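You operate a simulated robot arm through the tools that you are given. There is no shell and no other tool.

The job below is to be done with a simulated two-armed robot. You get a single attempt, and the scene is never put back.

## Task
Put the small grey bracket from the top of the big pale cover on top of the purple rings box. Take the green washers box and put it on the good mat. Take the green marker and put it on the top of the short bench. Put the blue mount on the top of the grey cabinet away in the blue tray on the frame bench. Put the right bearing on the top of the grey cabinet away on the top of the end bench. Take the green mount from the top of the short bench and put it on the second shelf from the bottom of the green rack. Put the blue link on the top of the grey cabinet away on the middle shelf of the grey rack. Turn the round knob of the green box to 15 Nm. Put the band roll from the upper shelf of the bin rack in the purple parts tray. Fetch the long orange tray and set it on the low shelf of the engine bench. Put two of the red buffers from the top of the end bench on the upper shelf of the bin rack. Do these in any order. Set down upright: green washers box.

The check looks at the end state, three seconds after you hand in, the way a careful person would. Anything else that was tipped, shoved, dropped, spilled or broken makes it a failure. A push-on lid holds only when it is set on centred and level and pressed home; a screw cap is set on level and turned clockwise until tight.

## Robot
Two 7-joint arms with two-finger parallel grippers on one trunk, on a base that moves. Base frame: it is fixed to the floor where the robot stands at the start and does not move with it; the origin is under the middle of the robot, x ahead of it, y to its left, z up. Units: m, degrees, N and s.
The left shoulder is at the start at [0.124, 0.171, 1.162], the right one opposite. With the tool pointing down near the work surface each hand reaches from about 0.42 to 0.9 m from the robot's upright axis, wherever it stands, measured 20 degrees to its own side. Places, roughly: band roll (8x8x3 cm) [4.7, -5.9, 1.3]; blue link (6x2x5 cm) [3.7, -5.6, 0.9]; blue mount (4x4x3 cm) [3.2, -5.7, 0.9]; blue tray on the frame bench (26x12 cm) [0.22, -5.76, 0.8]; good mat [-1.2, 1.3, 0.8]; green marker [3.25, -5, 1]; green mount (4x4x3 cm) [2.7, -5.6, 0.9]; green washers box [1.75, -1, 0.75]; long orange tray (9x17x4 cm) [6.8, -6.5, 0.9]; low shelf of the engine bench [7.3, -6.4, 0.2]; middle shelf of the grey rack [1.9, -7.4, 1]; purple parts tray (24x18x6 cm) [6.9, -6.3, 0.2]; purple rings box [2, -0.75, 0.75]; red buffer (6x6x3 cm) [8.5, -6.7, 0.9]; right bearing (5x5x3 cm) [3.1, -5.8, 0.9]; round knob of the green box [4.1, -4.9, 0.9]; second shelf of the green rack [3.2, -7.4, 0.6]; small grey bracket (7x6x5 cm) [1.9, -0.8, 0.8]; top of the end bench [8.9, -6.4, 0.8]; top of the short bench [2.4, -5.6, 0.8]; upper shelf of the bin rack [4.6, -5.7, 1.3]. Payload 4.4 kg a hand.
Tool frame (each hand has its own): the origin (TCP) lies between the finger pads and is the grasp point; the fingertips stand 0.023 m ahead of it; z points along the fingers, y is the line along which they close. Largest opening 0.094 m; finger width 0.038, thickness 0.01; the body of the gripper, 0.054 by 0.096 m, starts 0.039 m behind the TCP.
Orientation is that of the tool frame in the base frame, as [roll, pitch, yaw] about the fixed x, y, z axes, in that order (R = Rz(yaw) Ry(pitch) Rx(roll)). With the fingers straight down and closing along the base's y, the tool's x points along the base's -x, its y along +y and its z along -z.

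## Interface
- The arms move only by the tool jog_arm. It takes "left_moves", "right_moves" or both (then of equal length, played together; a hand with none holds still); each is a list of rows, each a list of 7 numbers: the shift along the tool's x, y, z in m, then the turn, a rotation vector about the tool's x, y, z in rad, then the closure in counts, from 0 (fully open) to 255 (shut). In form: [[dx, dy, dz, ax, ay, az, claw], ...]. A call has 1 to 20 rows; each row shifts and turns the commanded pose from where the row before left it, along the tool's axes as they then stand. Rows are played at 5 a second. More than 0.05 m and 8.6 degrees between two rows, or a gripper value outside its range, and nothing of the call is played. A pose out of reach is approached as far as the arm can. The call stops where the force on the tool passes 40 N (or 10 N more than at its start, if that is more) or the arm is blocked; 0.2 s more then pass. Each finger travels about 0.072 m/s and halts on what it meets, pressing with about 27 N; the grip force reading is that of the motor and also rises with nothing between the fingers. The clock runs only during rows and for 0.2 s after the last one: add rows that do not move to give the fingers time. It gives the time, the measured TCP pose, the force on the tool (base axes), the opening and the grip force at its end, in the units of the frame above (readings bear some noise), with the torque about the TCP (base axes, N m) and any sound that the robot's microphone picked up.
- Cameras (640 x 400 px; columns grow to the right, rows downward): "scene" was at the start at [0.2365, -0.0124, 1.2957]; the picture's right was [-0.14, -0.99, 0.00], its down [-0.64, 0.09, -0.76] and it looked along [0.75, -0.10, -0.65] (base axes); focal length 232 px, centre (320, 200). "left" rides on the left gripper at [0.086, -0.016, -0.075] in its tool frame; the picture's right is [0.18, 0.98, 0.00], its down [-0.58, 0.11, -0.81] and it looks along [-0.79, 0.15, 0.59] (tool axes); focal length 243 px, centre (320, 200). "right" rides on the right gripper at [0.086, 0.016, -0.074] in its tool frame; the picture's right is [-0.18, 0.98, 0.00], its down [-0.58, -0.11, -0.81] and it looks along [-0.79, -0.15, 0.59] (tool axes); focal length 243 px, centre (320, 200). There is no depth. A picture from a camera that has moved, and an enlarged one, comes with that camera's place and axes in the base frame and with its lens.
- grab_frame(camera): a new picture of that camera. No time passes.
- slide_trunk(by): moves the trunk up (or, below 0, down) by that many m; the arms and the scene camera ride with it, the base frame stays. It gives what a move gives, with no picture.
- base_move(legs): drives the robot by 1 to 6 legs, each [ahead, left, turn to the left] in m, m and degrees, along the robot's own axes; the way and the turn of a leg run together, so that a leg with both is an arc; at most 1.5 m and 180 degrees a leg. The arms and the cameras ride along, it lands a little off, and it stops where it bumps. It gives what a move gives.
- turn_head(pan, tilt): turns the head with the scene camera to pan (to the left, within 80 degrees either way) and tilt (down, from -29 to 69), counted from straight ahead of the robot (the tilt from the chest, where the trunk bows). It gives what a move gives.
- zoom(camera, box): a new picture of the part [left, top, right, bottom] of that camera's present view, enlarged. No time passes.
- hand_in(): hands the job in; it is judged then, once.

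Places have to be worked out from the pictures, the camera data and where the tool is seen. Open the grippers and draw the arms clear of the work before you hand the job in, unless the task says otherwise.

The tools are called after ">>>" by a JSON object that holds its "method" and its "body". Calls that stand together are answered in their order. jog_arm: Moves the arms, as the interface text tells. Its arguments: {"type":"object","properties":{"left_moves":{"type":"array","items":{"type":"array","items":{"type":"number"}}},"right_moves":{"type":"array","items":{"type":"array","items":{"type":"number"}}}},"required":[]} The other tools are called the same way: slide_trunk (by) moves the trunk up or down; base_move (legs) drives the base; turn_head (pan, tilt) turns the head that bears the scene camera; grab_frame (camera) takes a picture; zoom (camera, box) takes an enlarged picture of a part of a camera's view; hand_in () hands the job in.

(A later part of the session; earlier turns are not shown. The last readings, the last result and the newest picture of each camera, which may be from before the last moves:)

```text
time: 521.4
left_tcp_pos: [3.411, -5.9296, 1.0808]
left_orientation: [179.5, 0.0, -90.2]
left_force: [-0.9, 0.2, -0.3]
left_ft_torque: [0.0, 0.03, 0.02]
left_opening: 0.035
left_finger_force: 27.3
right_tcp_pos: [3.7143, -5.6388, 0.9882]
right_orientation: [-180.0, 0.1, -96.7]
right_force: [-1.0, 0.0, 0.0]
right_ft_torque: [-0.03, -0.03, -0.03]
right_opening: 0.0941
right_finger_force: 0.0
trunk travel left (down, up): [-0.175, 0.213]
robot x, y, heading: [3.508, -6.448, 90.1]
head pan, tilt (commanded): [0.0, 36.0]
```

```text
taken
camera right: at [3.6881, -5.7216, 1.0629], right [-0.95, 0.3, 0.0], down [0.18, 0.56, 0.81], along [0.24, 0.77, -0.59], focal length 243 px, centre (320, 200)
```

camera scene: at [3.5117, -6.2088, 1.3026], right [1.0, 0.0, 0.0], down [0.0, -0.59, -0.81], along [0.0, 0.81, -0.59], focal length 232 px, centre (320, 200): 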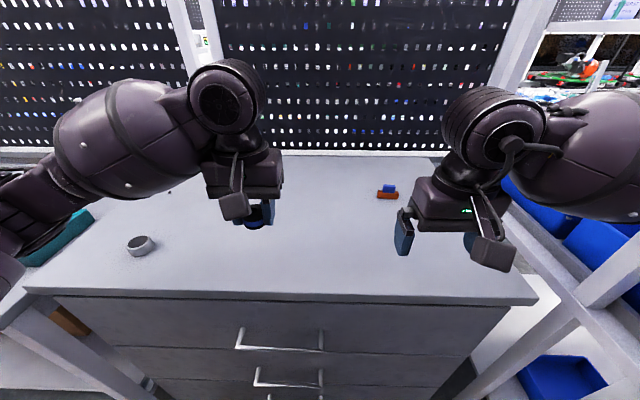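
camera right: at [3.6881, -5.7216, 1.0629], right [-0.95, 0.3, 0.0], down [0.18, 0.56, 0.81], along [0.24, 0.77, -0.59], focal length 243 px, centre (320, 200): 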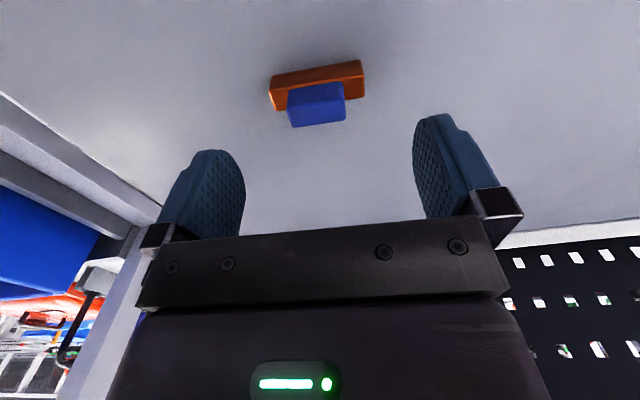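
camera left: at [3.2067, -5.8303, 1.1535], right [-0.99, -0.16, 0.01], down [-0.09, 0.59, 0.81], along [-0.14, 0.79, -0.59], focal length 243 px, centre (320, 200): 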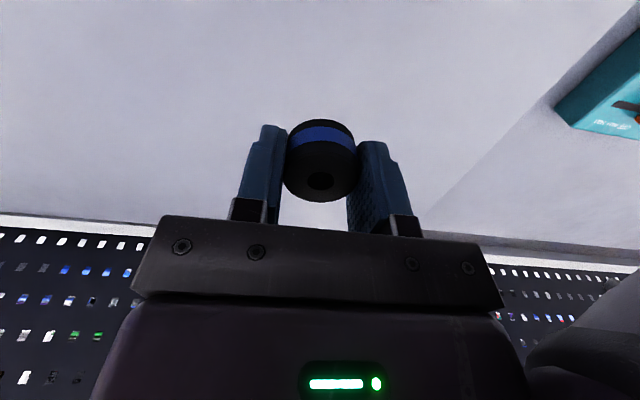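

Centred; small correction of 1.3 cm toward me, then descend.

>>> {"method": "jog_arm", "body": {"right_moves": [[0.007, 0, 0.02, 0, 0, 0, 0], [0.005, 0, 0.02, 0, 0, 0, 0], [0, 0, 0.014, 0, 0, 0, 0], [0, 0, 0.006, 0, 0, 0, 0], [0, 0, 0, 0, 0, 0, 0]]}}

>>> {"method": "grab_frame", "body": {"camera": "right"}}

```text
time: 522.6
left_tcp_pos: [3.4109, -5.9316, 1.0798]
left_orientation: [179.6, 0.0, -90.2]
left_force: [0.8, 0.4, -0.6]
left_ft_torque: [-0.01, -0.02, -0.04]
left_opening: 0.0352
left_finger_force: 27.2
right_tcp_pos: [3.7128, -5.6493, 0.9282]
right_orientation: [179.9, -0.1, -96.8]
right_force: [-0.1, -1.1, 0.4]
right_ft_torque: [0.0, 0.02, 0.01]
right_opening: 0.0939
right_finger_force: 0.1
trunk travel left (down, up): [-0.175, 0.213]
robot x, y, heading: [3.5084, -6.4452, 89.6]
head pan, tilt (commanded): [0.0, 36.0]
```

```text
taken
camera right: at [3.687, -5.7336, 1.003], right [-0.95, 0.3, 0.0], down [0.18, 0.56, 0.81], along [0.24, 0.77, -0.59], focal length 243 px, centre (320, 200)
```

right: 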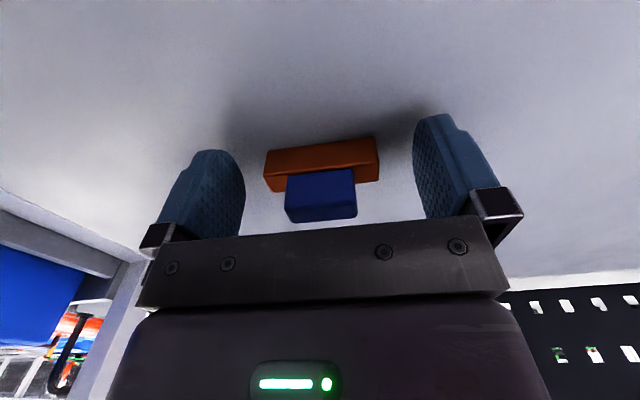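

>>> {"method": "jog_arm", "body": {"right_moves": [[0, 0, 0.0025, 0, 0, 0, 0], [0, 0, 0, 0, 0, 0, 60], [0, 0, 0, 0, 0, 0, 150], [0, 0, 0, 0, 0, 0, 200], [0, 0, 0, 0, 0, 0, 200], [0, 0, 0, 0, 0, 0, 200], [0, 0, -0.004, 0, 0, 0, 200], [0, 0, -0.005, 0, 0, 0, 200], [0, 0, -0.008, 0, 0, 0, 200], [0, 0, -0.012, 0, 0, 0, 200], [0, 0, 0, 0, 0, 0, 200]]}}

>>> {"method": "grab_frame", "body": {"camera": "right"}}

```text
time: 525.0
left_tcp_pos: [3.4114, -5.9297, 1.0799]
left_orientation: [179.6, 0.0, -90.1]
left_force: [0.3, 0.1, -1.0]
left_ft_torque: [-0.01, 0.03, 0.0]
left_opening: 0.0352
left_finger_force: 27.0
right_tcp_pos: [3.7126, -5.6497, 0.9559]
right_orientation: [-179.9, 0.1, -96.8]
right_force: [-0.1, 0.2, -0.6]
right_ft_torque: [-0.02, -0.01, 0.0]
right_opening: 0.0589
right_finger_force: 27.0
trunk travel left (down, up): [-0.175, 0.213]
robot x, y, heading: [3.5121, -6.4508, 89.6]
head pan, tilt (commanded): [0.0, 36.0]
```

```text
taken
camera right: at [3.6873, -5.7335, 1.0294], right [-0.95, 0.3, 0.0], down [0.18, 0.56, 0.81], along [0.24, 0.77, -0.59], focal length 243 px, centre (320, 200)
```

right: 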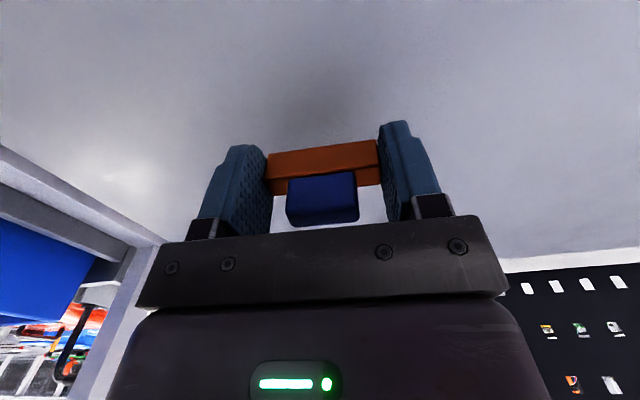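

The link is held. I lift and retract it.

>>> {"method": "jog_arm", "body": {"right_moves": [[0, 0, -0.015, 0, 0, 0, 200], [0, 0, -0.02, 0, 0, 0, 200], [0, 0, -0.03, 0, 0, 0, 200], [0, 0, -0.03, 0, 0, 0, 200], [0.04, 0, 0, 0, 0, 0, 200], [0.04, 0, 0, 0, 0, 0, 200], [0.04, 0, 0, 0, 0, 0, 200], [0.04, 0, 0, 0, 0, 0, 200], [0.04, 0, 0, 0, 0, 0, 200], [0.04, 0, 0, 0, 0, 0, 200], [0.04, 0, 0, 0, 0, -0.11, 200], [0, 0, 0, 0, 0, 0, 200]]}}

>>> {"method": "grab_frame", "body": {"camera": "right"}}

```text
time: 527.6
left_tcp_pos: [3.411, -5.9297, 1.0788]
left_orientation: [179.6, -0.1, -90.1]
left_force: [-0.1, 0.7, -1.2]
left_ft_torque: [0.02, -0.05, -0.01]
left_opening: 0.0348
left_finger_force: 26.7
right_tcp_pos: [3.6803, -5.9299, 1.051]
right_orientation: [180.0, -0.1, -90.5]
right_force: [0.0, 0.0, -0.7]
right_ft_torque: [-0.03, -0.01, 0.0]
right_opening: 0.0591
right_finger_force: 27.0
trunk travel left (down, up): [-0.175, 0.213]
robot x, y, heading: [3.5111, -6.449, 89.8]
head pan, tilt (commanded): [0.0, 36.0]
```

```text
taken
camera right: at [3.6635, -6.0147, 1.1251], right [-0.98, 0.19, 0.0], down [0.11, 0.58, 0.81], along [0.16, 0.79, -0.59], focal length 243 px, centre (320, 200)
```

right: 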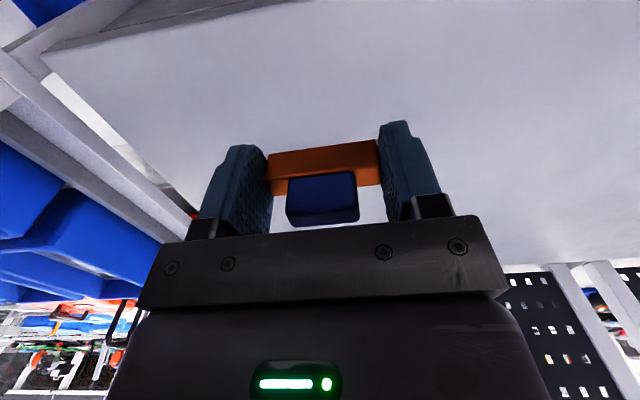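

Now west to the blue tray: back off to y≈−6.62 and slide left along the aisle to x≈0.45.

>>> {"method": "base_move", "body": {"legs": [[-0.18, 0, 0], [0, 1.5, 0], [0, 1.45, 0]]}}

>>> {"method": "turn_head", "body": {"pan": 0, "tilt": 36}}

>>> {"method": "grab_frame", "body": {"camera": "scene"}}

```text
time: 554.5
left_tcp_pos: [0.445, -6.1595, 1.0795]
left_orientation: [179.5, 0.1, -88.9]
left_force: [-0.6, -0.2, -0.5]
left_ft_torque: [0.01, 0.0, 0.0]
left_opening: 0.0346
left_finger_force: 27.3
right_tcp_pos: [0.7151, -6.1513, 1.0499]
right_orientation: [179.9, 0.0, -89.3]
right_force: [-1.4, 0.9, -1.0]
right_ft_torque: [-0.02, 0.03, 0.01]
right_opening: 0.059
right_finger_force: 27.1
trunk travel left (down, up): [-0.175, 0.213]
robot x, y, heading: [0.5557, -6.6745, 91.3]
head pan, tilt (commanded): [0.0, 36.0]
```

```text
time: 555.1
left_tcp_pos: [0.4455, -6.1586, 1.0793]
left_orientation: [179.5, 0.0, -89.0]
left_force: [-0.4, 1.4, 1.3]
left_ft_torque: [-0.02, 0.0, 0.02]
left_opening: 0.0347
left_finger_force: 27.1
right_tcp_pos: [0.7152, -6.152, 1.0516]
right_orientation: [180.0, -0.1, -89.3]
right_force: [-0.3, -0.4, 0.3]
right_ft_torque: [0.01, 0.01, 0.02]
right_opening: 0.059
right_finger_force: 26.9
trunk travel left (down, up): [-0.175, 0.213]
robot x, y, heading: [0.5576, -6.6762, 91.1]
head pan, tilt (commanded): [0.0, 36.0]
```

```text
taken
camera scene: at [0.552, -6.4355, 1.3026], right [1.0, 0.02, 0.0], down [0.01, -0.59, -0.81], along [-0.01, 0.81, -0.59], focal length 232 px, centre (320, 200)
```

scene: 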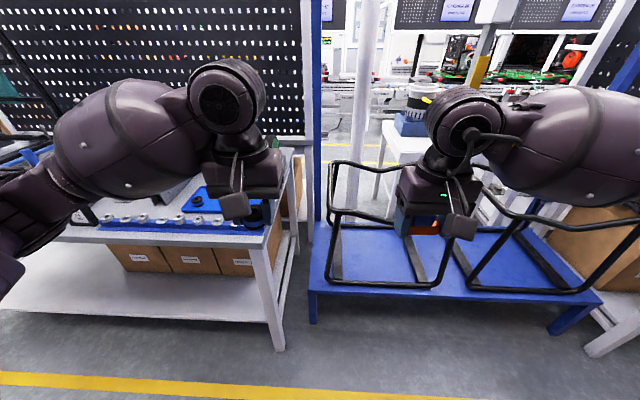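

I shift left 0.16 m and forward 0.18 m to bring the tray in reach of the left hand, then zoom on the tray.

>>> {"method": "base_move", "body": {"legs": [[0, 0.16, -1.1], [0.18, 0, 0]]}}

>>> {"method": "turn_head", "body": {"pan": 12, "tilt": 40}}

>>> {"method": "grab_frame", "body": {"camera": "scene"}}

>>> {"method": "grab_frame", "body": {"camera": "left"}}

```text
time: 558.2
left_tcp_pos: [0.2949, -5.9765, 1.0784]
left_orientation: [179.6, 0.0, -89.9]
left_force: [-0.1, -0.1, 0.2]
left_ft_torque: [-0.01, -0.03, 0.02]
left_opening: 0.0347
left_finger_force: 26.7
right_tcp_pos: [0.5642, -5.9747, 1.0516]
right_orientation: [180.0, 0.1, -90.3]
right_force: [0.0, 0.2, -1.2]
right_ft_torque: [-0.01, 0.01, 0.0]
right_opening: 0.0594
right_finger_force: 27.5
trunk travel left (down, up): [-0.175, 0.213]
robot x, y, heading: [0.3984, -6.4949, 90.1]
head pan, tilt (commanded): [0.0, 36.0]
```

```text
time: 559.0
left_tcp_pos: [0.2947, -5.9768, 1.0795]
left_orientation: [179.7, 0.1, -90.0]
left_force: [0.2, -0.4, -0.6]
left_ft_torque: [-0.02, -0.01, -0.04]
left_opening: 0.0347
left_finger_force: 27.0
right_tcp_pos: [0.5627, -5.9764, 1.0511]
right_orientation: [180.0, 0.1, -90.3]
right_force: [0.4, 0.5, -0.9]
right_ft_torque: [-0.03, -0.01, 0.01]
right_opening: 0.0592
right_finger_force: 26.8
trunk travel left (down, up): [-0.175, 0.213]
robot x, y, heading: [0.3982, -6.5, 90.1]
head pan, tilt (commanded): [12.0, 40.0]
```

```text
taken
camera scene: at [0.3788, -6.2606, 1.2966], right [0.98, 0.21, 0.0], down [0.13, -0.63, -0.77], along [-0.16, 0.75, -0.64], focal length 232 px, centre (320, 200)
```

scene: 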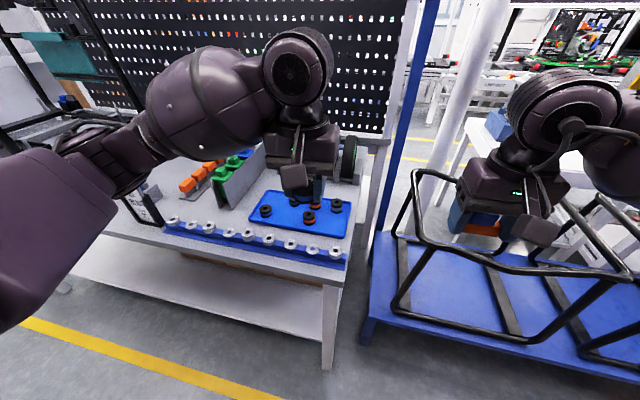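

```text
taken
camera left: at [0.3112, -6.0639, 1.1552], right [-0.98, -0.18, 0.01], down [-0.1, 0.58, 0.81], along [-0.15, 0.79, -0.59], focal length 243 px, centre (320, 200)
```

left: 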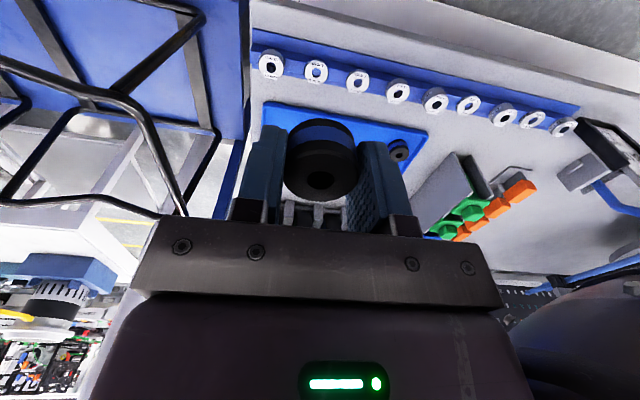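

>>> {"method": "zoom", "body": {"camera": "scene", "box": [230, 160, 370, 270]}}

```text
3.64 times, centred on (300, 215) of scene
camera zoom: at [0.3788, -6.2606, 1.2966], right [0.98, 0.21, 0.0], down [0.13, -0.63, -0.77], along [-0.16, 0.75, -0.64], focal length 842 px, centre (393, 146)
```

zoom: 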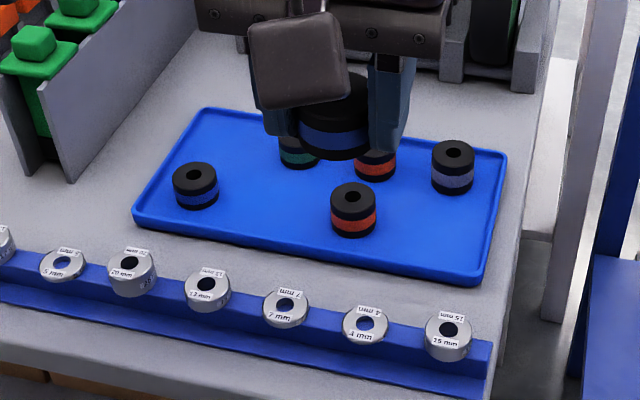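

The tray already holds several mounts; the free spot is between the left blue‑banded one and the front orange one, at about (0.197,−5.842). I carry the mount over it.

>>> {"method": "jog_arm", "body": {"left_moves": [[-0.0337, 0.0244, 0, 0, 0, 0, 200], [-0.0337, 0.0244, 0, 0, 0, 0, 200], [-0.0337, 0.0244, 0, 0, 0, 0, 200], [-0.0337, 0.0244, 0, 0, 0, 0, 200], [0, 0, 0.03, 0, 0, 0, 200], [0, 0, 0.03, 0, 0, 0, 200], [0, 0, 0, 0, 0, 0, 200]]}}

>>> {"method": "grab_frame", "body": {"camera": "left"}}

>>> {"method": "zoom", "body": {"camera": "scene", "box": [230, 160, 370, 270]}}

```text
time: 560.6
left_tcp_pos: [0.1961, -5.8415, 1.0199]
left_orientation: [179.6, 0.0, -89.9]
left_force: [-0.1, -0.6, -0.5]
left_ft_torque: [0.0, 0.01, -0.02]
left_opening: 0.0346
left_finger_force: 27.0
right_tcp_pos: [0.5639, -5.9745, 1.0512]
right_orientation: [-180.0, 0.1, -90.3]
right_force: [0.9, 0.3, -0.6]
right_ft_torque: [0.0, 0.01, -0.01]
right_opening: 0.0592
right_finger_force: 26.8
trunk travel left (down, up): [-0.175, 0.213]
robot x, y, heading: [0.3966, -6.4921, 89.9]
head pan, tilt (commanded): [12.0, 40.0]
```

```text
taken
camera left: at [0.2128, -5.9287, 1.0958], right [-0.98, -0.18, 0.01], down [-0.1, 0.58, 0.81], along [-0.15, 0.79, -0.59], focal length 243 px, centre (320, 200)
```

left: 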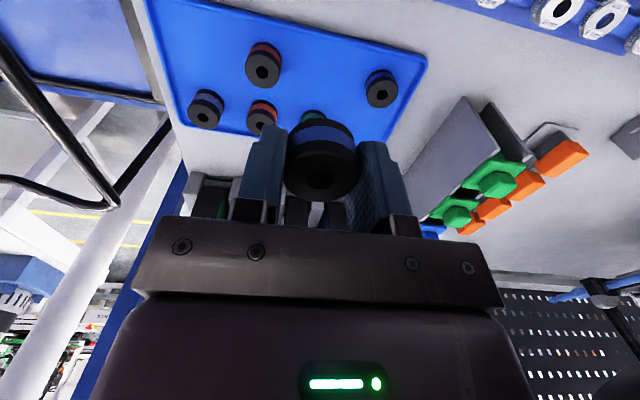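

```text
3.64 times, centred on (300, 215) of scene
camera zoom: at [0.3789, -6.2609, 1.2968], right [0.98, 0.21, 0.0], down [0.13, -0.63, -0.77], along [-0.16, 0.75, -0.64], focal length 842 px, centre (393, 146)
```

zoom: 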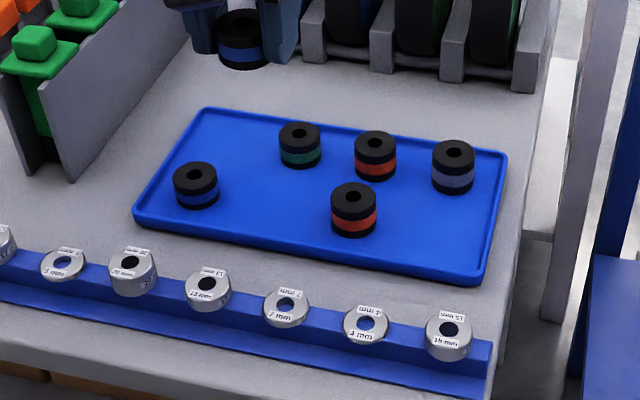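

Triangulation gives tray floor z≈0.826, left mount (0.122,−5.812), front orange (0.247,−5.81). I aim for (0.1845,−5.815) and lower.

>>> {"method": "jog_arm", "body": {"left_moves": [[-0.0265, 0.0116, 0.02, 0, 0, 0, 200], [0, 0, 0.04, 0, 0, 0, 200], [0, 0, 0.04, 0, 0, 0, 200], [0, 0, 0.03, 0, 0, 0, 200], [0, 0, 0.012, 0, 0, 0, 200], [0, 0, 0, 0, 0, 0, 200]]}}

>>> {"method": "grab_frame", "body": {"camera": "left"}}

>>> {"method": "zoom", "body": {"camera": "scene", "box": [230, 160, 370, 270]}}

```text
time: 562.0
left_tcp_pos: [0.1832, -5.8171, 0.8782]
left_orientation: [179.6, 0.0, -89.9]
left_force: [0.2, -0.4, 0.0]
left_ft_torque: [0.01, 0.02, -0.02]
left_opening: 0.0347
left_finger_force: 27.0
right_tcp_pos: [0.5637, -5.9748, 1.0503]
right_orientation: [-180.0, 0.0, -90.3]
right_force: [-1.0, -0.1, -1.0]
right_ft_torque: [0.0, 0.0, -0.03]
right_opening: 0.0593
right_finger_force: 27.2
trunk travel left (down, up): [-0.175, 0.213]
robot x, y, heading: [0.3989, -6.4969, 90.2]
head pan, tilt (commanded): [12.0, 40.0]
```

```text
taken
camera left: at [0.2004, -5.9032, 0.9525], right [-0.98, -0.18, 0.01], down [-0.1, 0.58, 0.81], along [-0.15, 0.79, -0.59], focal length 243 px, centre (320, 200)
```

left: 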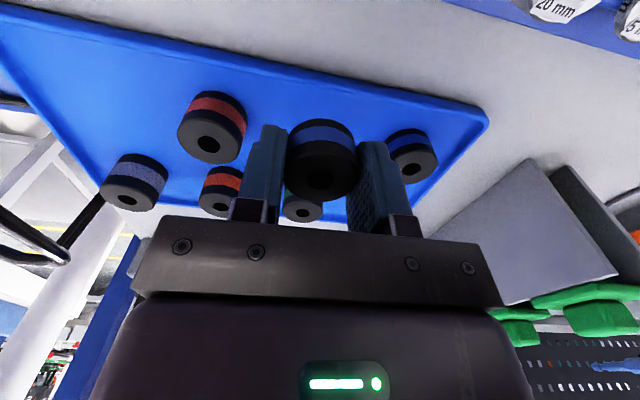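

```text
3.64 times, centred on (300, 215) of scene
camera zoom: at [0.3788, -6.2606, 1.2966], right [0.98, 0.21, 0.0], down [0.13, -0.63, -0.77], along [-0.16, 0.75, -0.64], focal length 842 px, centre (393, 146)
```

zoom: 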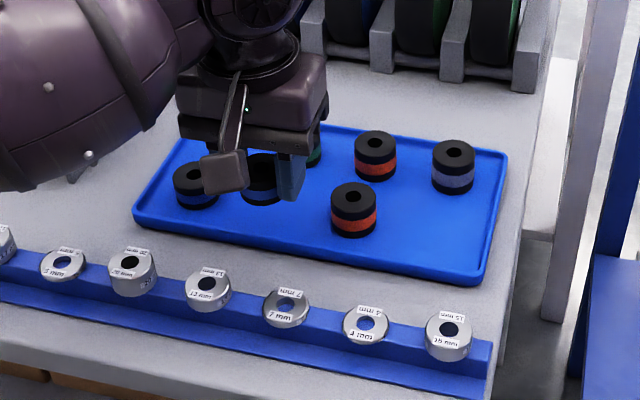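

Small shift of 3 mm right for clearance, then lower to contact.

>>> {"method": "jog_arm", "body": {"left_moves": [[0, -0.003, 0.008, 0, 0, 0, 200], [0, 0, 0.008, 0, 0, 0, 200], [0, 0, 0.005, 0, 0, 0, 200], [0, 0, 0.003, 0, 0, 0, 200], [0, 0, 0, 0, 0, 0, 200]]}}

```text
time: 563.2
left_tcp_pos: [0.1876, -5.8158, 0.8535]
left_orientation: [179.6, 0.0, -89.9]
left_force: [0.8, 0.0, 0.1]
left_ft_torque: [0.01, 0.02, 0.02]
left_opening: 0.0346
left_finger_force: 26.8
right_tcp_pos: [0.5641, -5.9765, 1.0513]
right_orientation: [180.0, 0.0, -90.2]
right_force: [-0.7, 0.4, -1.2]
right_ft_torque: [0.01, 0.02, 0.0]
right_opening: 0.0594
right_finger_force: 27.1
trunk travel left (down, up): [-0.175, 0.213]
robot x, y, heading: [0.3963, -6.4974, 90.2]
head pan, tilt (commanded): [12.0, 40.0]
```

>>> {"method": "jog_arm", "body": {"left_moves": [[0, 0, 0.0025, 0, 0, 0, 200], [0, 0, 0.0025, 0, 0, 0, 200], [0, 0, 0, 0, 0, 0, 200]]}}

```text
time: 564.0
left_tcp_pos: [0.1862, -5.8158, 0.8494]
left_orientation: [179.5, 0.0, -89.9]
left_force: [-0.1, 0.2, -0.4]
left_ft_torque: [-0.01, 0.0, 0.02]
left_opening: 0.0344
left_finger_force: 26.5
right_tcp_pos: [0.5633, -5.9743, 1.0508]
right_orientation: [180.0, 0.0, -90.3]
right_force: [0.5, -0.3, -0.7]
right_ft_torque: [-0.04, 0.02, -0.03]
right_opening: 0.0591
right_finger_force: 27.0
trunk travel left (down, up): [-0.175, 0.213]
robot x, y, heading: [0.3969, -6.4972, 90.4]
head pan, tilt (commanded): [12.0, 40.0]
```

>>> {"method": "jog_arm", "body": {"left_moves": [[0, 0, 0.0025, 0, 0, 0, 200], [0, 0, 0.0025, 0, 0, 0, 200], [0, 0, 0, 0, 0, 0, 200]]}}

>>> {"method": "grab_frame", "body": {"camera": "left"}}

```text
time: 564.8
left_tcp_pos: [0.1873, -5.816, 0.8449]
left_orientation: [179.5, 0.0, -90.0]
left_force: [0.1, 0.5, -1.1]
left_ft_torque: [-0.04, 0.0, 0.03]
left_opening: 0.0346
left_finger_force: 27.1
right_tcp_pos: [0.5642, -5.9756, 1.0515]
right_orientation: [179.9, 0.0, -90.3]
right_force: [-0.1, 0.1, 0.0]
right_ft_torque: [-0.02, -0.03, 0.02]
right_opening: 0.0592
right_finger_force: 26.7
trunk travel left (down, up): [-0.175, 0.213]
robot x, y, heading: [0.395, -6.4928, 90.1]
head pan, tilt (commanded): [12.0, 40.0]
```

```text
taken
camera left: at [0.203, -5.9022, 0.9198], right [-0.98, -0.19, 0.01], down [-0.1, 0.58, 0.81], along [-0.15, 0.79, -0.59], focal length 243 px, centre (320, 200)
```

left: 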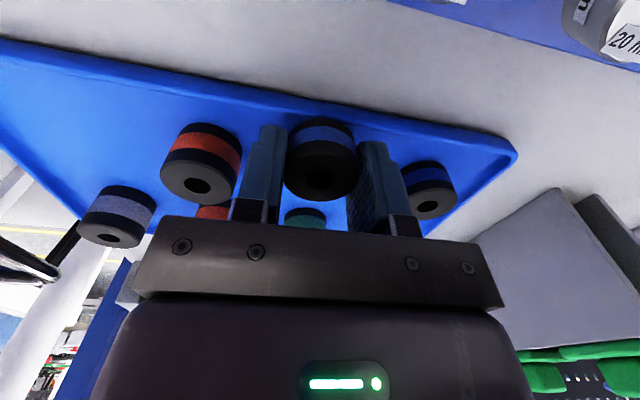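

>>> {"method": "jog_arm", "body": {"left_moves": [[0, 0, 0.0025, 0, 0, 0, 200], [0, 0, 0.0025, 0, 0, 0, 200], [0, 0, 0.0025, 0, 0, 0, 200], [0, 0, 0, 0, 0, 0, 200]]}}

```text
time: 565.8
left_tcp_pos: [0.1877, -5.816, 0.84]
left_orientation: [179.5, 0.3, -90.0]
left_force: [-2.2, -3.4, 20.6]
left_ft_torque: [-0.35, -0.04, -0.02]
left_opening: 0.0343
left_finger_force: 27.1
right_tcp_pos: [0.5637, -5.9772, 1.0523]
right_orientation: [180.0, 0.2, -90.3]
right_force: [-0.3, -0.2, 0.5]
right_ft_torque: [-0.03, -0.02, 0.02]
right_opening: 0.059
right_finger_force: 27.3
trunk travel left (down, up): [-0.175, 0.213]
robot x, y, heading: [0.3979, -6.4966, 89.7]
head pan, tilt (commanded): [12.0, 40.0]
```

Contact. I unload, open just enough, and rise straight up.

>>> {"method": "jog_arm", "body": {"left_moves": [[0, 0, -0.0025, 0, 0, 0, 200], [0, 0, 0, 0, 0, 0, 170], [0, 0, 0, 0, 0, 0, 145], [0, 0, 0, 0, 0, 0, 132], [0, 0, 0, 0, 0, 0, 132], [0, 0, -0.008, 0, 0, 0, 132], [0, 0, -0.015, 0, 0, 0, 132], [0, 0, -0.025, 0, 0, 0, 132], [0, 0, -0.04, 0, 0, 0, 132], [0, 0, -0.045, 0, 0, 0, 60], [0, 0, -0.045, 0, 0, 0, 0], [0, 0, -0.045, 0, 0, 0, 0], [0.045, 0, 0, 0, 0, 0, 0], [0.045, 0, 0, 0, 0, 0, 0], [0, 0, 0, 0, 0, 0, 0]]}}

>>> {"method": "zoom", "body": {"camera": "scene", "box": [230, 160, 370, 270]}}

```text
time: 569.0
left_tcp_pos: [0.1874, -5.908, 1.0632]
left_orientation: [179.6, 0.0, -89.9]
left_force: [0.1, 0.5, -0.2]
left_ft_torque: [0.0, 0.0, 0.02]
left_opening: 0.094
left_finger_force: 0.0
right_tcp_pos: [0.5638, -5.9751, 1.0513]
right_orientation: [179.9, 0.1, -90.4]
right_force: [-0.2, -0.8, -0.7]
right_ft_torque: [-0.01, 0.0, 0.0]
right_opening: 0.0594
right_finger_force: 26.6
trunk travel left (down, up): [-0.175, 0.213]
robot x, y, heading: [0.4002, -6.4958, 90.1]
head pan, tilt (commanded): [12.0, 40.0]
```

```text
3.64 times, centred on (300, 215) of scene
camera zoom: at [0.3789, -6.26, 1.2963], right [0.98, 0.21, 0.0], down [0.13, -0.63, -0.77], along [-0.16, 0.75, -0.64], focal length 842 px, centre (393, 146)
```

zoom: 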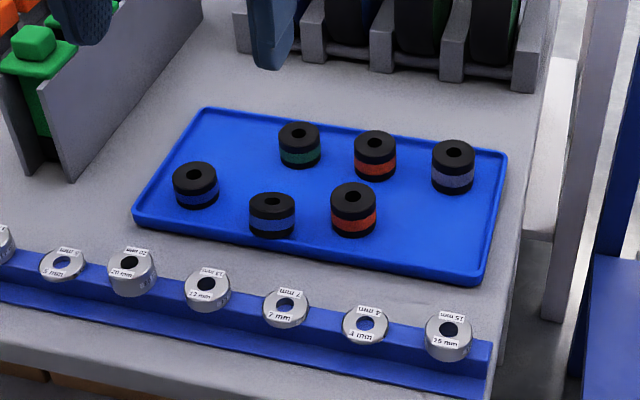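

The blue mount sits in the blue tray. Next the blue link: I go back east to x≈2.1 and turn around to face the grey rack.

>>> {"method": "jog_arm", "body": {"left_moves": [[0.045, 0, -0.01, 0, 0, 0, 0], [0.04, 0, -0.01, 0, 0, 0, 0], [0, 0, 0, 0, 0, 0, 0]]}}

>>> {"method": "base_move", "body": {"legs": [[-0.13, 0, 0], [0, -1.5, 0], [0.18, -0.2, 0], [0, 0, 90], [0, 0, 90]]}}

>>> {"method": "turn_head", "body": {"pan": 0, "tilt": 20}}

>>> {"method": "grab_frame", "body": {"camera": "scene"}}

```text
time: 569.8
left_tcp_pos: [0.1877, -5.9914, 1.0838]
left_orientation: [179.6, 0.0, -89.9]
left_force: [0.7, 0.3, 0.0]
left_ft_torque: [-0.02, 0.01, 0.02]
left_opening: 0.0937
left_finger_force: 0.0
right_tcp_pos: [0.5635, -5.9742, 1.0513]
right_orientation: [179.9, 0.0, -90.3]
right_force: [0.7, 0.0, -1.6]
right_ft_torque: [-0.03, 0.0, 0.0]
right_opening: 0.0591
right_finger_force: 27.0
trunk travel left (down, up): [-0.175, 0.213]
robot x, y, heading: [0.3975, -6.4951, 90.0]
head pan, tilt (commanded): [12.0, 40.0]
```

```text
time: 593.6
left_tcp_pos: [2.3095, -6.9572, 1.0826]
left_orientation: [179.7, 0.0, 90.5]
left_force: [1.2, 0.5, 0.6]
left_ft_torque: [0.01, 0.02, 0.0]
left_opening: 0.0941
left_finger_force: 0.1
right_tcp_pos: [1.9333, -6.9788, 1.0514]
right_orientation: [-180.0, 0.0, 90.2]
right_force: [-1.0, 0.5, -1.3]
right_ft_torque: [0.02, 0.03, 0.01]
right_opening: 0.0593
right_finger_force: 26.6
trunk travel left (down, up): [-0.175, 0.213]
robot x, y, heading: [2.0948, -6.4589, -89.5]
head pan, tilt (commanded): [12.0, 40.0]
```

```text
time: 594.4
left_tcp_pos: [2.3086, -6.9594, 1.082]
left_orientation: [179.6, -0.1, 90.5]
left_force: [0.1, -0.1, 0.5]
left_ft_torque: [-0.02, 0.0, 0.0]
left_opening: 0.094
left_finger_force: 0.0
right_tcp_pos: [1.9327, -6.9771, 1.0511]
right_orientation: [-180.0, 0.0, 90.3]
right_force: [0.5, 0.4, -0.7]
right_ft_torque: [-0.01, -0.03, 0.02]
right_opening: 0.0594
right_finger_force: 26.9
trunk travel left (down, up): [-0.175, 0.213]
robot x, y, heading: [2.0951, -6.4575, -89.7]
head pan, tilt (commanded): [0.0, 20.0]
```

```text
taken
camera scene: at [2.0978, -6.7033, 1.3279], right [-1.0, -0.01, 0.0], down [0.0, 0.34, -0.94], along [0.01, -0.94, -0.34], focal length 232 px, centre (320, 200)
```

scene: 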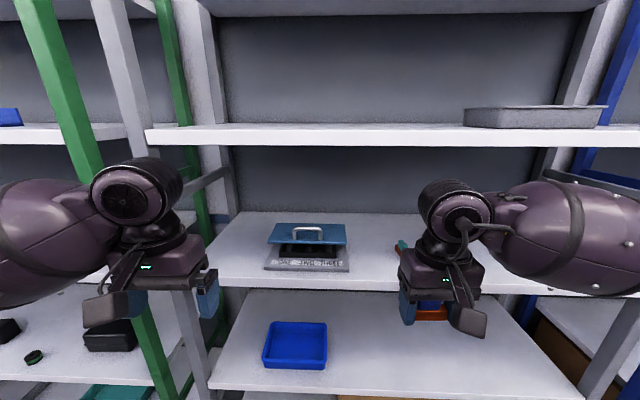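

>>> {"method": "zoom", "body": {"camera": "scene", "box": [200, 190, 600, 320]}}

>>> {"method": "grab_frame", "body": {"camera": "right"}}

```text
1.60 times, centred on (400, 255) of scene
camera zoom: at [2.0978, -6.7033, 1.3279], right [-1.0, -0.01, 0.0], down [0.0, 0.34, -0.94], along [0.01, -0.94, -0.34], focal length 371 px, centre (192, 112)
```

zoom: 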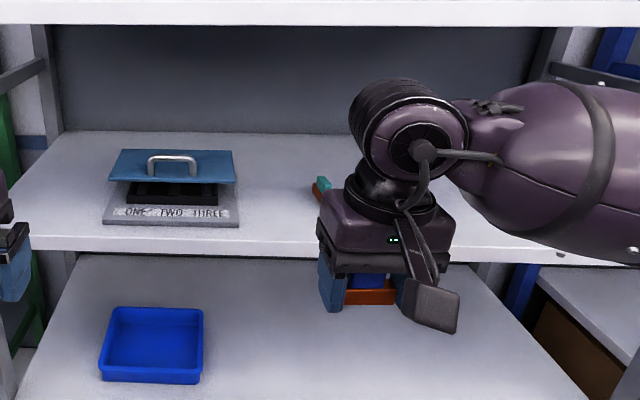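

```text
taken
camera right: at [1.9492, -6.8905, 1.1253], right [0.98, -0.18, 0.0], down [-0.11, -0.58, 0.81], along [-0.15, -0.79, -0.59], focal length 243 px, centre (320, 200)
```

right: 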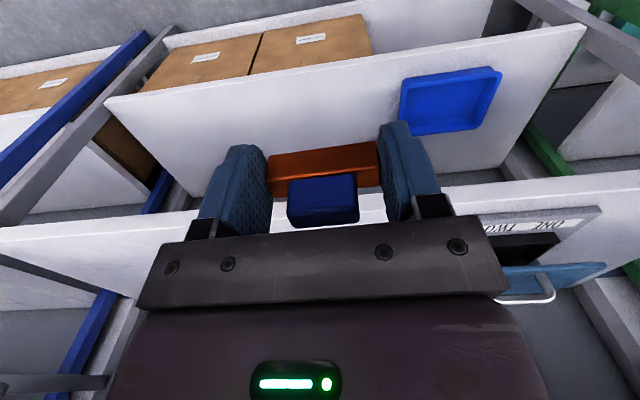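

Another link (teal) stands on this shelf near (1.86,−7.27). I shift the right hand aside to see the rest of the middle shelf.

>>> {"method": "jog_arm", "body": {"right_moves": [[0, 0.04, 0, 0, 0, 0, 200], [0, 0.04, 0, 0, 0, 0, 200], [0, 0.04, 0, 0, 0, 0, 200], [0, 0, 0, 0, 0, 0, 200]]}}

>>> {"method": "turn_head", "body": {"pan": -20, "tilt": 25}}

>>> {"method": "grab_frame", "body": {"camera": "scene"}}

```text
time: 595.4
left_tcp_pos: [2.3082, -6.9575, 1.0835]
left_orientation: [179.6, 0.0, 90.5]
left_force: [-0.1, 0.2, -0.1]
left_ft_torque: [0.0, 0.01, -0.02]
left_opening: 0.0937
left_finger_force: 0.1
right_tcp_pos: [2.0522, -6.9759, 1.0501]
right_orientation: [180.0, 0.1, 90.1]
right_force: [0.0, 1.1, 0.3]
right_ft_torque: [0.0, 0.01, 0.02]
right_opening: 0.0593
right_finger_force: 27.2
trunk travel left (down, up): [-0.175, 0.213]
robot x, y, heading: [2.0967, -6.4563, -89.4]
head pan, tilt (commanded): [0.0, 20.0]
```

```text
time: 596.3
left_tcp_pos: [2.309, -6.9579, 1.0822]
left_orientation: [179.6, 0.0, 90.5]
left_force: [-0.3, 0.2, 0.1]
left_ft_torque: [0.03, 0.0, 0.0]
left_opening: 0.0937
left_finger_force: 0.1
right_tcp_pos: [2.0514, -6.9768, 1.0502]
right_orientation: [179.9, 0.0, 90.3]
right_force: [0.1, -0.1, -0.5]
right_ft_torque: [0.01, -0.02, -0.01]
right_opening: 0.0592
right_finger_force: 26.9
trunk travel left (down, up): [-0.175, 0.213]
robot x, y, heading: [2.096, -6.4551, -89.5]
head pan, tilt (commanded): [-20.0, 25.0]
```

```text
taken
camera scene: at [2.0662, -6.697, 1.3199], right [-0.94, 0.33, 0.0], down [0.14, 0.4, -0.91], along [-0.3, -0.85, -0.42], focal length 232 px, centre (320, 200)
```

scene: 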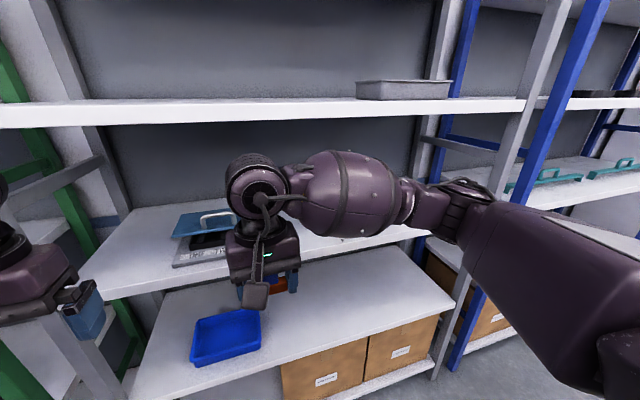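

The rack front is at y≈−7.23 with the middle shelf near z≈0.90 and about 35 cm of head room. The free stretch is x≈1.85…2.01. I step 5 cm closer, tilt the hand 15° and bring the link to the shelf opening.

>>> {"method": "base_move", "body": {"legs": [[0.05, 0, 0]]}}

>>> {"method": "jog_arm", "body": {"right_moves": [[0, -0.039, 0, 0, 0, 0, 200], [0, -0.039, 0, 0, 0, 0, 200], [0, -0.039, 0, 0, 0, 0, 200], [0, 0, 0, 0, -0.13, 0, 200], [0, 0, 0, 0, -0.13, 0, 200], [-0.0219, 0, 0.038, 0, 0, 0, 200], [-0.0219, 0, 0.038, 0, 0, 0, 200], [-0.0219, 0, 0.038, 0, 0, 0, 200], [0, 0, 0, 0, 0, 0, 200]]}}

>>> {"method": "grab_frame", "body": {"camera": "right"}}

>>> {"method": "grab_frame", "body": {"camera": "scene"}}

```text
time: 597.2
left_tcp_pos: [2.3091, -7.008, 1.0815]
left_orientation: [179.5, 0.0, 90.5]
left_force: [0.0, -0.3, 0.0]
left_ft_torque: [-0.01, -0.04, -0.02]
left_opening: 0.0939
left_finger_force: 0.0
right_tcp_pos: [2.0524, -7.026, 1.0502]
right_orientation: [179.9, 0.0, 90.2]
right_force: [-0.4, -1.0, -0.9]
right_ft_torque: [0.03, 0.03, 0.03]
right_opening: 0.059
right_finger_force: 26.3
trunk travel left (down, up): [-0.175, 0.213]
robot x, y, heading: [2.0965, -6.5094, -89.5]
head pan, tilt (commanded): [-20.0, 25.0]
```

```text
time: 599.2
left_tcp_pos: [2.3079, -7.0068, 1.0825]
left_orientation: [179.5, 0.0, 90.5]
left_force: [1.1, -0.7, -0.4]
left_ft_torque: [0.02, 0.01, 0.01]
left_opening: 0.0939
left_finger_force: 0.1
right_tcp_pos: [1.936, -7.1199, 0.9578]
right_orientation: [180.0, 15.0, 90.1]
right_force: [0.1, -0.4, -0.8]
right_ft_torque: [0.0, -0.02, -0.02]
right_opening: 0.059
right_finger_force: 26.8
trunk travel left (down, up): [-0.175, 0.213]
robot x, y, heading: [2.0943, -6.5093, -89.7]
head pan, tilt (commanded): [-20.0, 25.0]
```

```text
taken
camera right: at [1.9524, -7.0155, 1.0067], right [0.98, -0.17, 0.05], down [-0.11, -0.35, 0.93], along [-0.15, -0.92, -0.37], focal length 243 px, centre (320, 200)
```

right: 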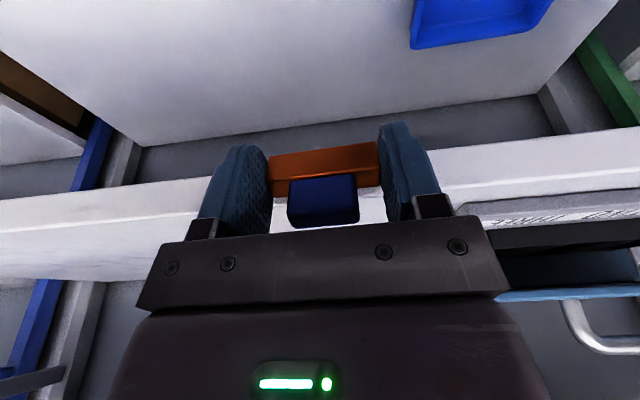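

```text
taken
camera scene: at [2.0665, -6.7457, 1.3202], right [-0.94, 0.33, 0.0], down [0.14, 0.4, -0.91], along [-0.3, -0.85, -0.42], focal length 232 px, centre (320, 200)
```

scene: 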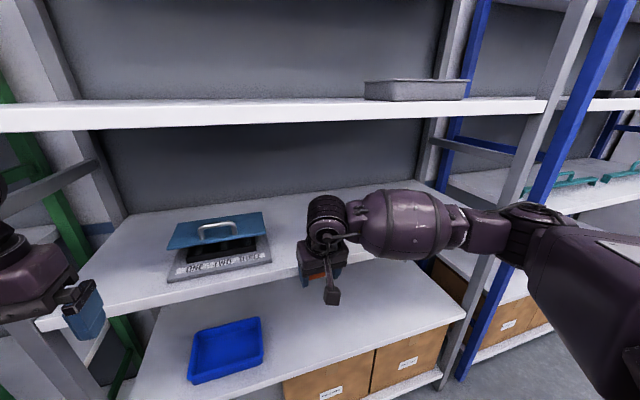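

>>> {"method": "zoom", "body": {"camera": "right", "box": [400, 100, 640, 260]}}

>>> {"method": "turn_head", "body": {"pan": 0, "tilt": 25}}

>>> {"method": "zoom", "body": {"camera": "scene", "box": [200, 150, 440, 350]}}

```text
2.50 times, centred on (520, 180) of right
camera zoom: at [1.9524, -7.0155, 1.0067], right [0.98, -0.17, 0.05], down [-0.11, -0.35, 0.93], along [-0.15, -0.92, -0.37], focal length 606 px, centre (-180, 250)
```

zoom: 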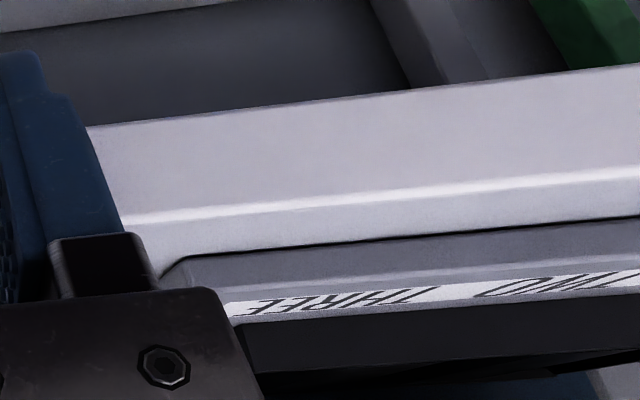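

```text
time: 600.0
left_tcp_pos: [2.3091, -7.0075, 1.0829]
left_orientation: [179.6, 0.0, 90.5]
left_force: [-0.3, -0.4, -0.9]
left_ft_torque: [-0.01, 0.0, 0.0]
left_opening: 0.0943
left_finger_force: 0.1
right_tcp_pos: [1.9358, -7.119, 0.9563]
right_orientation: [180.0, 14.8, 90.2]
right_force: [-0.2, -0.6, -0.7]
right_ft_torque: [0.02, 0.0, 0.01]
right_opening: 0.0592
right_finger_force: 27.2
trunk travel left (down, up): [-0.175, 0.213]
robot x, y, heading: [2.0938, -6.5088, -89.5]
head pan, tilt (commanded): [0.0, 25.0]
```

```text
2.00 times, centred on (320, 250) of scene
camera zoom: at [2.0981, -6.7517, 1.3199], right [-1.0, -0.01, 0.0], down [0.0, 0.42, -0.91], along [0.01, -0.91, -0.42], focal length 463 px, centre (320, 100)
```

zoom: 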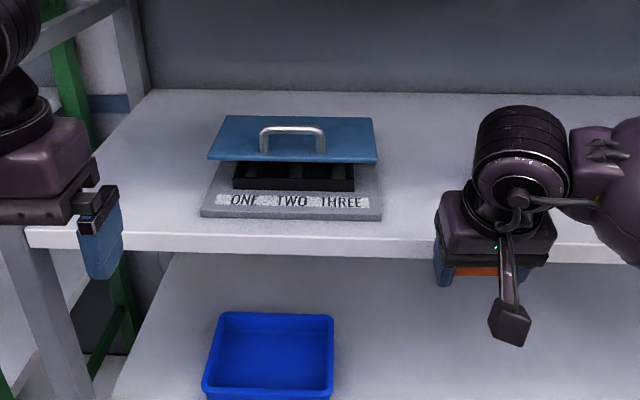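

Triangulated: middle shelf front edge at y≈−7.18, top z≈0.944, shelf above at z≈1.258. I raise the link, tilt to 25° for entry, and move in over the free spot at x≈1.952.

>>> {"method": "jog_arm", "body": {"right_moves": [[0, 0.008, 0, 0, -0.0875, 0, 200], [0, 0.008, 0, 0, -0.0875, 0, 200], [-0.0169, 0, -0.0362, 0, 0, 0, 200], [-0.0329, 0, 0.0153, 0, 0, 0, 200], [-0.0329, 0, 0.0153, 0, 0, 0, 200], [0, 0, 0, 0, 0, 0, 200]]}}

>>> {"method": "grab_frame", "body": {"camera": "right"}}

>>> {"method": "zoom", "body": {"camera": "scene", "box": [300, 90, 540, 290]}}

```text
time: 601.4
left_tcp_pos: [2.3101, -7.0072, 1.0831]
left_orientation: [179.6, 0.0, 90.5]
left_force: [0.0, -0.6, -0.8]
left_ft_torque: [0.04, 0.0, 0.03]
left_opening: 0.0939
left_finger_force: 0.1
right_tcp_pos: [1.9512, -7.1911, 0.9958]
right_orientation: [-180.0, 25.0, 90.3]
right_force: [-0.4, -0.5, -1.3]
right_ft_torque: [0.01, 0.02, 0.0]
right_opening: 0.0591
right_finger_force: 26.8
trunk travel left (down, up): [-0.175, 0.213]
robot x, y, heading: [2.094, -6.5083, -89.6]
head pan, tilt (commanded): [0.0, 25.0]
```

```text
taken
camera right: at [1.9677, -7.0807, 1.0279], right [0.98, -0.16, 0.08], down [-0.11, -0.19, 0.98], along [-0.14, -0.97, -0.2], focal length 243 px, centre (320, 200)
```

right: 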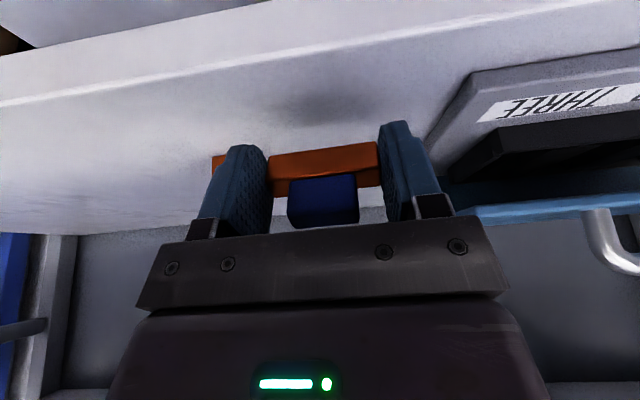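

```text
2.00 times, centred on (420, 190) of scene
camera zoom: at [2.098, -6.7516, 1.3199], right [-1.0, -0.01, 0.0], down [0.0, 0.42, -0.91], along [0.01, -0.91, -0.42], focal length 463 px, centre (120, 220)
```

zoom: 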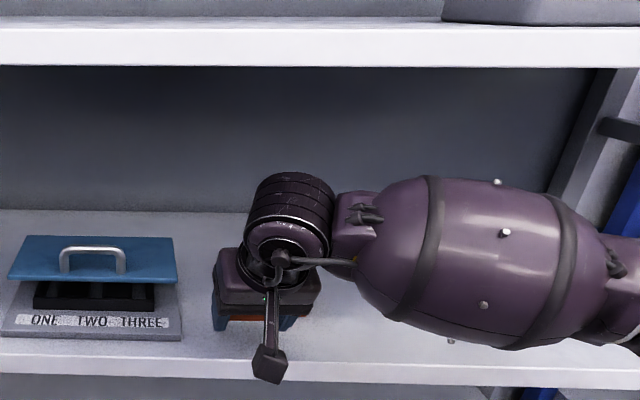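

The path is clear: the teal link lies 4–5 cm to one side, the case to the other. I move in 7 cm and lower a little.

>>> {"method": "jog_arm", "body": {"right_moves": [[-0.0317, 0, 0.0148, 0, 0, 0, 200], [-0.0317, 0, 0.0148, 0, 0, 0, 200], [0.0042, 0, 0.0091, 0, 0, 0, 200], [0, 0, 0, 0, 0, 0, 200]]}}

>>> {"method": "grab_frame", "body": {"camera": "right"}}

```text
time: 602.4
left_tcp_pos: [2.3089, -7.0078, 1.082]
left_orientation: [179.7, 0.0, 90.5]
left_force: [0.2, 0.2, 0.8]
left_ft_torque: [0.0, -0.01, -0.01]
left_opening: 0.0938
left_finger_force: 0.0
right_tcp_pos: [1.9528, -7.2613, 0.9885]
right_orientation: [180.0, 25.0, 90.1]
right_force: [0.6, -0.3, -0.9]
right_ft_torque: [0.03, 0.02, -0.02]
right_opening: 0.0592
right_finger_force: 27.0
trunk travel left (down, up): [-0.175, 0.213]
robot x, y, heading: [2.0961, -6.5074, -89.3]
head pan, tilt (commanded): [0.0, 25.0]
```

```text
taken
camera right: at [1.9686, -7.1509, 1.0186], right [0.98, -0.16, 0.08], down [-0.11, -0.19, 0.98], along [-0.15, -0.97, -0.2], focal length 243 px, centre (320, 200)
```

right: 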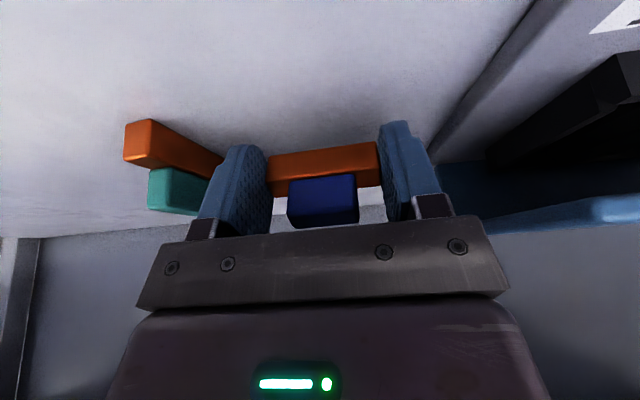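

Good lateral clearances. I reduce the tilt to ~13° and lower to contact.

>>> {"method": "jog_arm", "body": {"right_moves": [[0, 0, 0, 0, 0.1, 0, 200], [0, 0, 0, 0, 0.1, 0, 200], [0.0014, 0, 0.0058, 0, 0, 0, 200], [0.001, 0, 0.004, 0, 0, 0, 200], [0, 0, 0, 0, 0, 0, 200]]}}

```text
time: 603.6
left_tcp_pos: [2.3097, -7.0074, 1.0821]
left_orientation: [179.5, 0.0, 90.5]
left_force: [0.2, 0.6, -0.8]
left_ft_torque: [0.0, 0.0, -0.01]
left_opening: 0.094
left_finger_force: 0.1
right_tcp_pos: [1.9531, -7.2615, 0.977]
right_orientation: [-180.0, 13.6, 90.1]
right_force: [0.6, 0.6, -0.3]
right_ft_torque: [0.03, 0.05, -0.02]
right_opening: 0.0594
right_finger_force: 27.2
trunk travel left (down, up): [-0.175, 0.213]
robot x, y, heading: [2.0978, -6.5059, -89.4]
head pan, tilt (commanded): [0.0, 25.0]
```

>>> {"method": "jog_arm", "body": {"right_moves": [[0.0006, 0, 0.0024, 0, 0, 0, 200], [0.0006, 0, 0.0024, 0, 0, 0, 200], [0, 0, 0, 0, 0, 0, 200]]}}

```text
time: 604.4
left_tcp_pos: [2.3101, -7.0056, 1.0827]
left_orientation: [179.6, 0.1, 90.4]
left_force: [0.0, 0.0, 0.6]
left_ft_torque: [0.0, -0.04, 0.02]
left_opening: 0.0938
left_finger_force: 0.0
right_tcp_pos: [1.9529, -7.2618, 0.9769]
right_orientation: [180.0, 13.9, 90.2]
right_force: [-1.2, -4.0, 19.9]
right_ft_torque: [0.16, 0.42, 0.34]
right_opening: 0.0593
right_finger_force: 26.6
trunk travel left (down, up): [-0.175, 0.213]
robot x, y, heading: [2.094, -6.5077, -89.6]
head pan, tilt (commanded): [0.0, 25.0]
```

Contact. I unload, open, and withdraw.

>>> {"method": "jog_arm", "body": {"right_moves": [[-0.0006, 0, -0.0024, 0, 0, 0, 200], [0, 0, 0, 0, 0.06, 0, 200], [0, 0, 0, 0, 0, 0, 200]]}}

>>> {"method": "jog_arm", "body": {"right_moves": [[0, 0, 0, 0, 0, 0, 90], [0, 0, 0, 0, 0, 0, 70], [0, 0, 0, 0, 0, 0, 55], [0, 0, 0, 0, 0, 0, 50], [0, 0, 0, 0, 0, 0, 50]]}}

>>> {"method": "grab_frame", "body": {"camera": "right"}}

```text
time: 605.2
left_tcp_pos: [2.3092, -7.0066, 1.0841]
left_orientation: [179.6, -0.1, 90.5]
left_force: [0.1, -1.2, 0.1]
left_ft_torque: [0.0, 0.03, 0.01]
left_opening: 0.094
left_finger_force: 0.1
right_tcp_pos: [1.953, -7.2615, 0.9759]
right_orientation: [180.0, 10.1, 90.1]
right_force: [-1.0, -7.4, 18.0]
right_ft_torque: [-0.21, 0.02, 0.0]
right_opening: 0.059
right_finger_force: 26.9
trunk travel left (down, up): [-0.175, 0.213]
robot x, y, heading: [2.0933, -6.5041, -89.5]
head pan, tilt (commanded): [0.0, 25.0]
```

```text
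time: 606.4
left_tcp_pos: [2.3069, -7.0054, 1.0836]
left_orientation: [179.6, 0.1, 90.6]
left_force: [-0.1, 0.0, 0.0]
left_ft_torque: [0.0, -0.01, 0.0]
left_opening: 0.0944
left_finger_force: 0.1
right_tcp_pos: [1.9505, -7.2603, 0.9765]
right_orientation: [180.0, 10.2, 90.0]
right_force: [-15.7, 0.2, 21.2]
right_ft_torque: [0.34, -0.34, 0.24]
right_opening: 0.0685
right_finger_force: 0.0
trunk travel left (down, up): [-0.175, 0.213]
robot x, y, heading: [2.1005, -6.5035, -89.4]
head pan, tilt (commanded): [0.0, 25.0]
```

```text
taken
camera right: at [1.967, -7.1612, 1.0339], right [0.98, -0.18, 0.03], down [-0.11, -0.43, 0.9], along [-0.15, -0.88, -0.44], focal length 243 px, centre (320, 200)
```

right: 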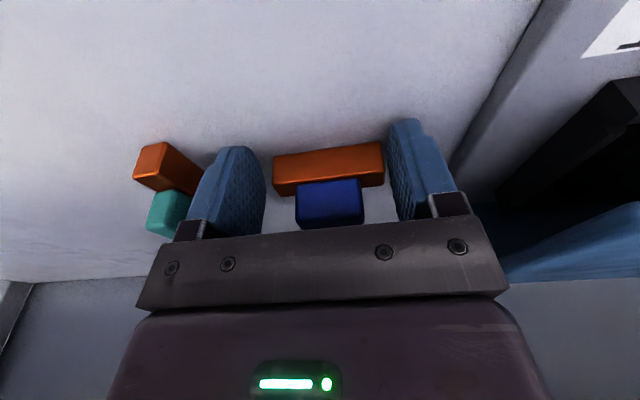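

The link stands on the shelf. I lift 6 mm to free the fingertips and pull straight back out of the shelf.

>>> {"method": "jog_arm", "body": {"right_moves": [[-0.0011, 0, -0.0059, 0, 0, 0, 50], [0, 0, 0, 0, 0, 0, 50], [0.0394, 0, -0.007, 0, 0, 0, 50], [0.0394, 0, -0.007, 0, 0, 0, 50], [0.0394, 0, -0.007, 0, 0, 0, 50], [0.0394, 0, -0.007, 0, 0, 0, 50], [0.0394, 0, -0.012, 0, 0, 0, 0], [0.0394, 0, -0.02, 0, 0, 0, 0], [0, 0, -0.03, 0, 0.08, 0, 0], [0, 0, -0.02, 0, 0.09, 0, 0], [0, 0, 0, 0, 0, 0, 0]]}}

>>> {"method": "grab_frame", "body": {"camera": "scene"}}

```text
time: 608.8
left_tcp_pos: [2.3089, -7.0081, 1.0823]
left_orientation: [179.6, 0.0, 90.4]
left_force: [0.6, 1.0, -0.1]
left_ft_torque: [0.0, 0.01, -0.01]
left_opening: 0.0939
left_finger_force: 0.1
right_tcp_pos: [1.9511, -7.0116, 1.0487]
right_orientation: [-180.0, 0.2, 90.2]
right_force: [0.2, 0.0, 0.5]
right_ft_torque: [0.02, 0.01, 0.02]
right_opening: 0.0939
right_finger_force: 0.1
trunk travel left (down, up): [-0.175, 0.213]
robot x, y, heading: [2.0981, -6.5036, -89.6]
head pan, tilt (commanded): [0.0, 25.0]
```

```text
taken
camera scene: at [2.0981, -6.7517, 1.3198], right [-1.0, -0.01, 0.0], down [0.0, 0.42, -0.91], along [0.01, -0.91, -0.42], focal length 232 px, centre (320, 200)
```

scene: 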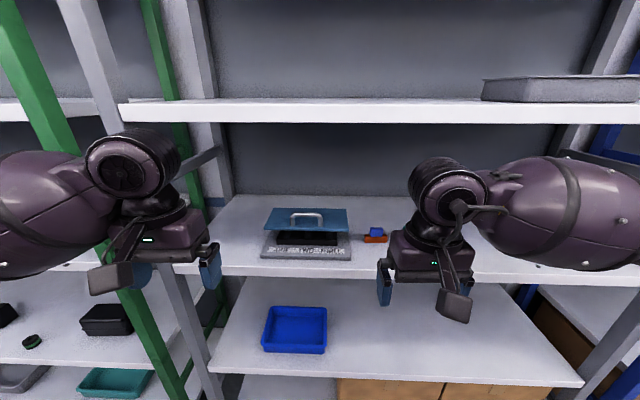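

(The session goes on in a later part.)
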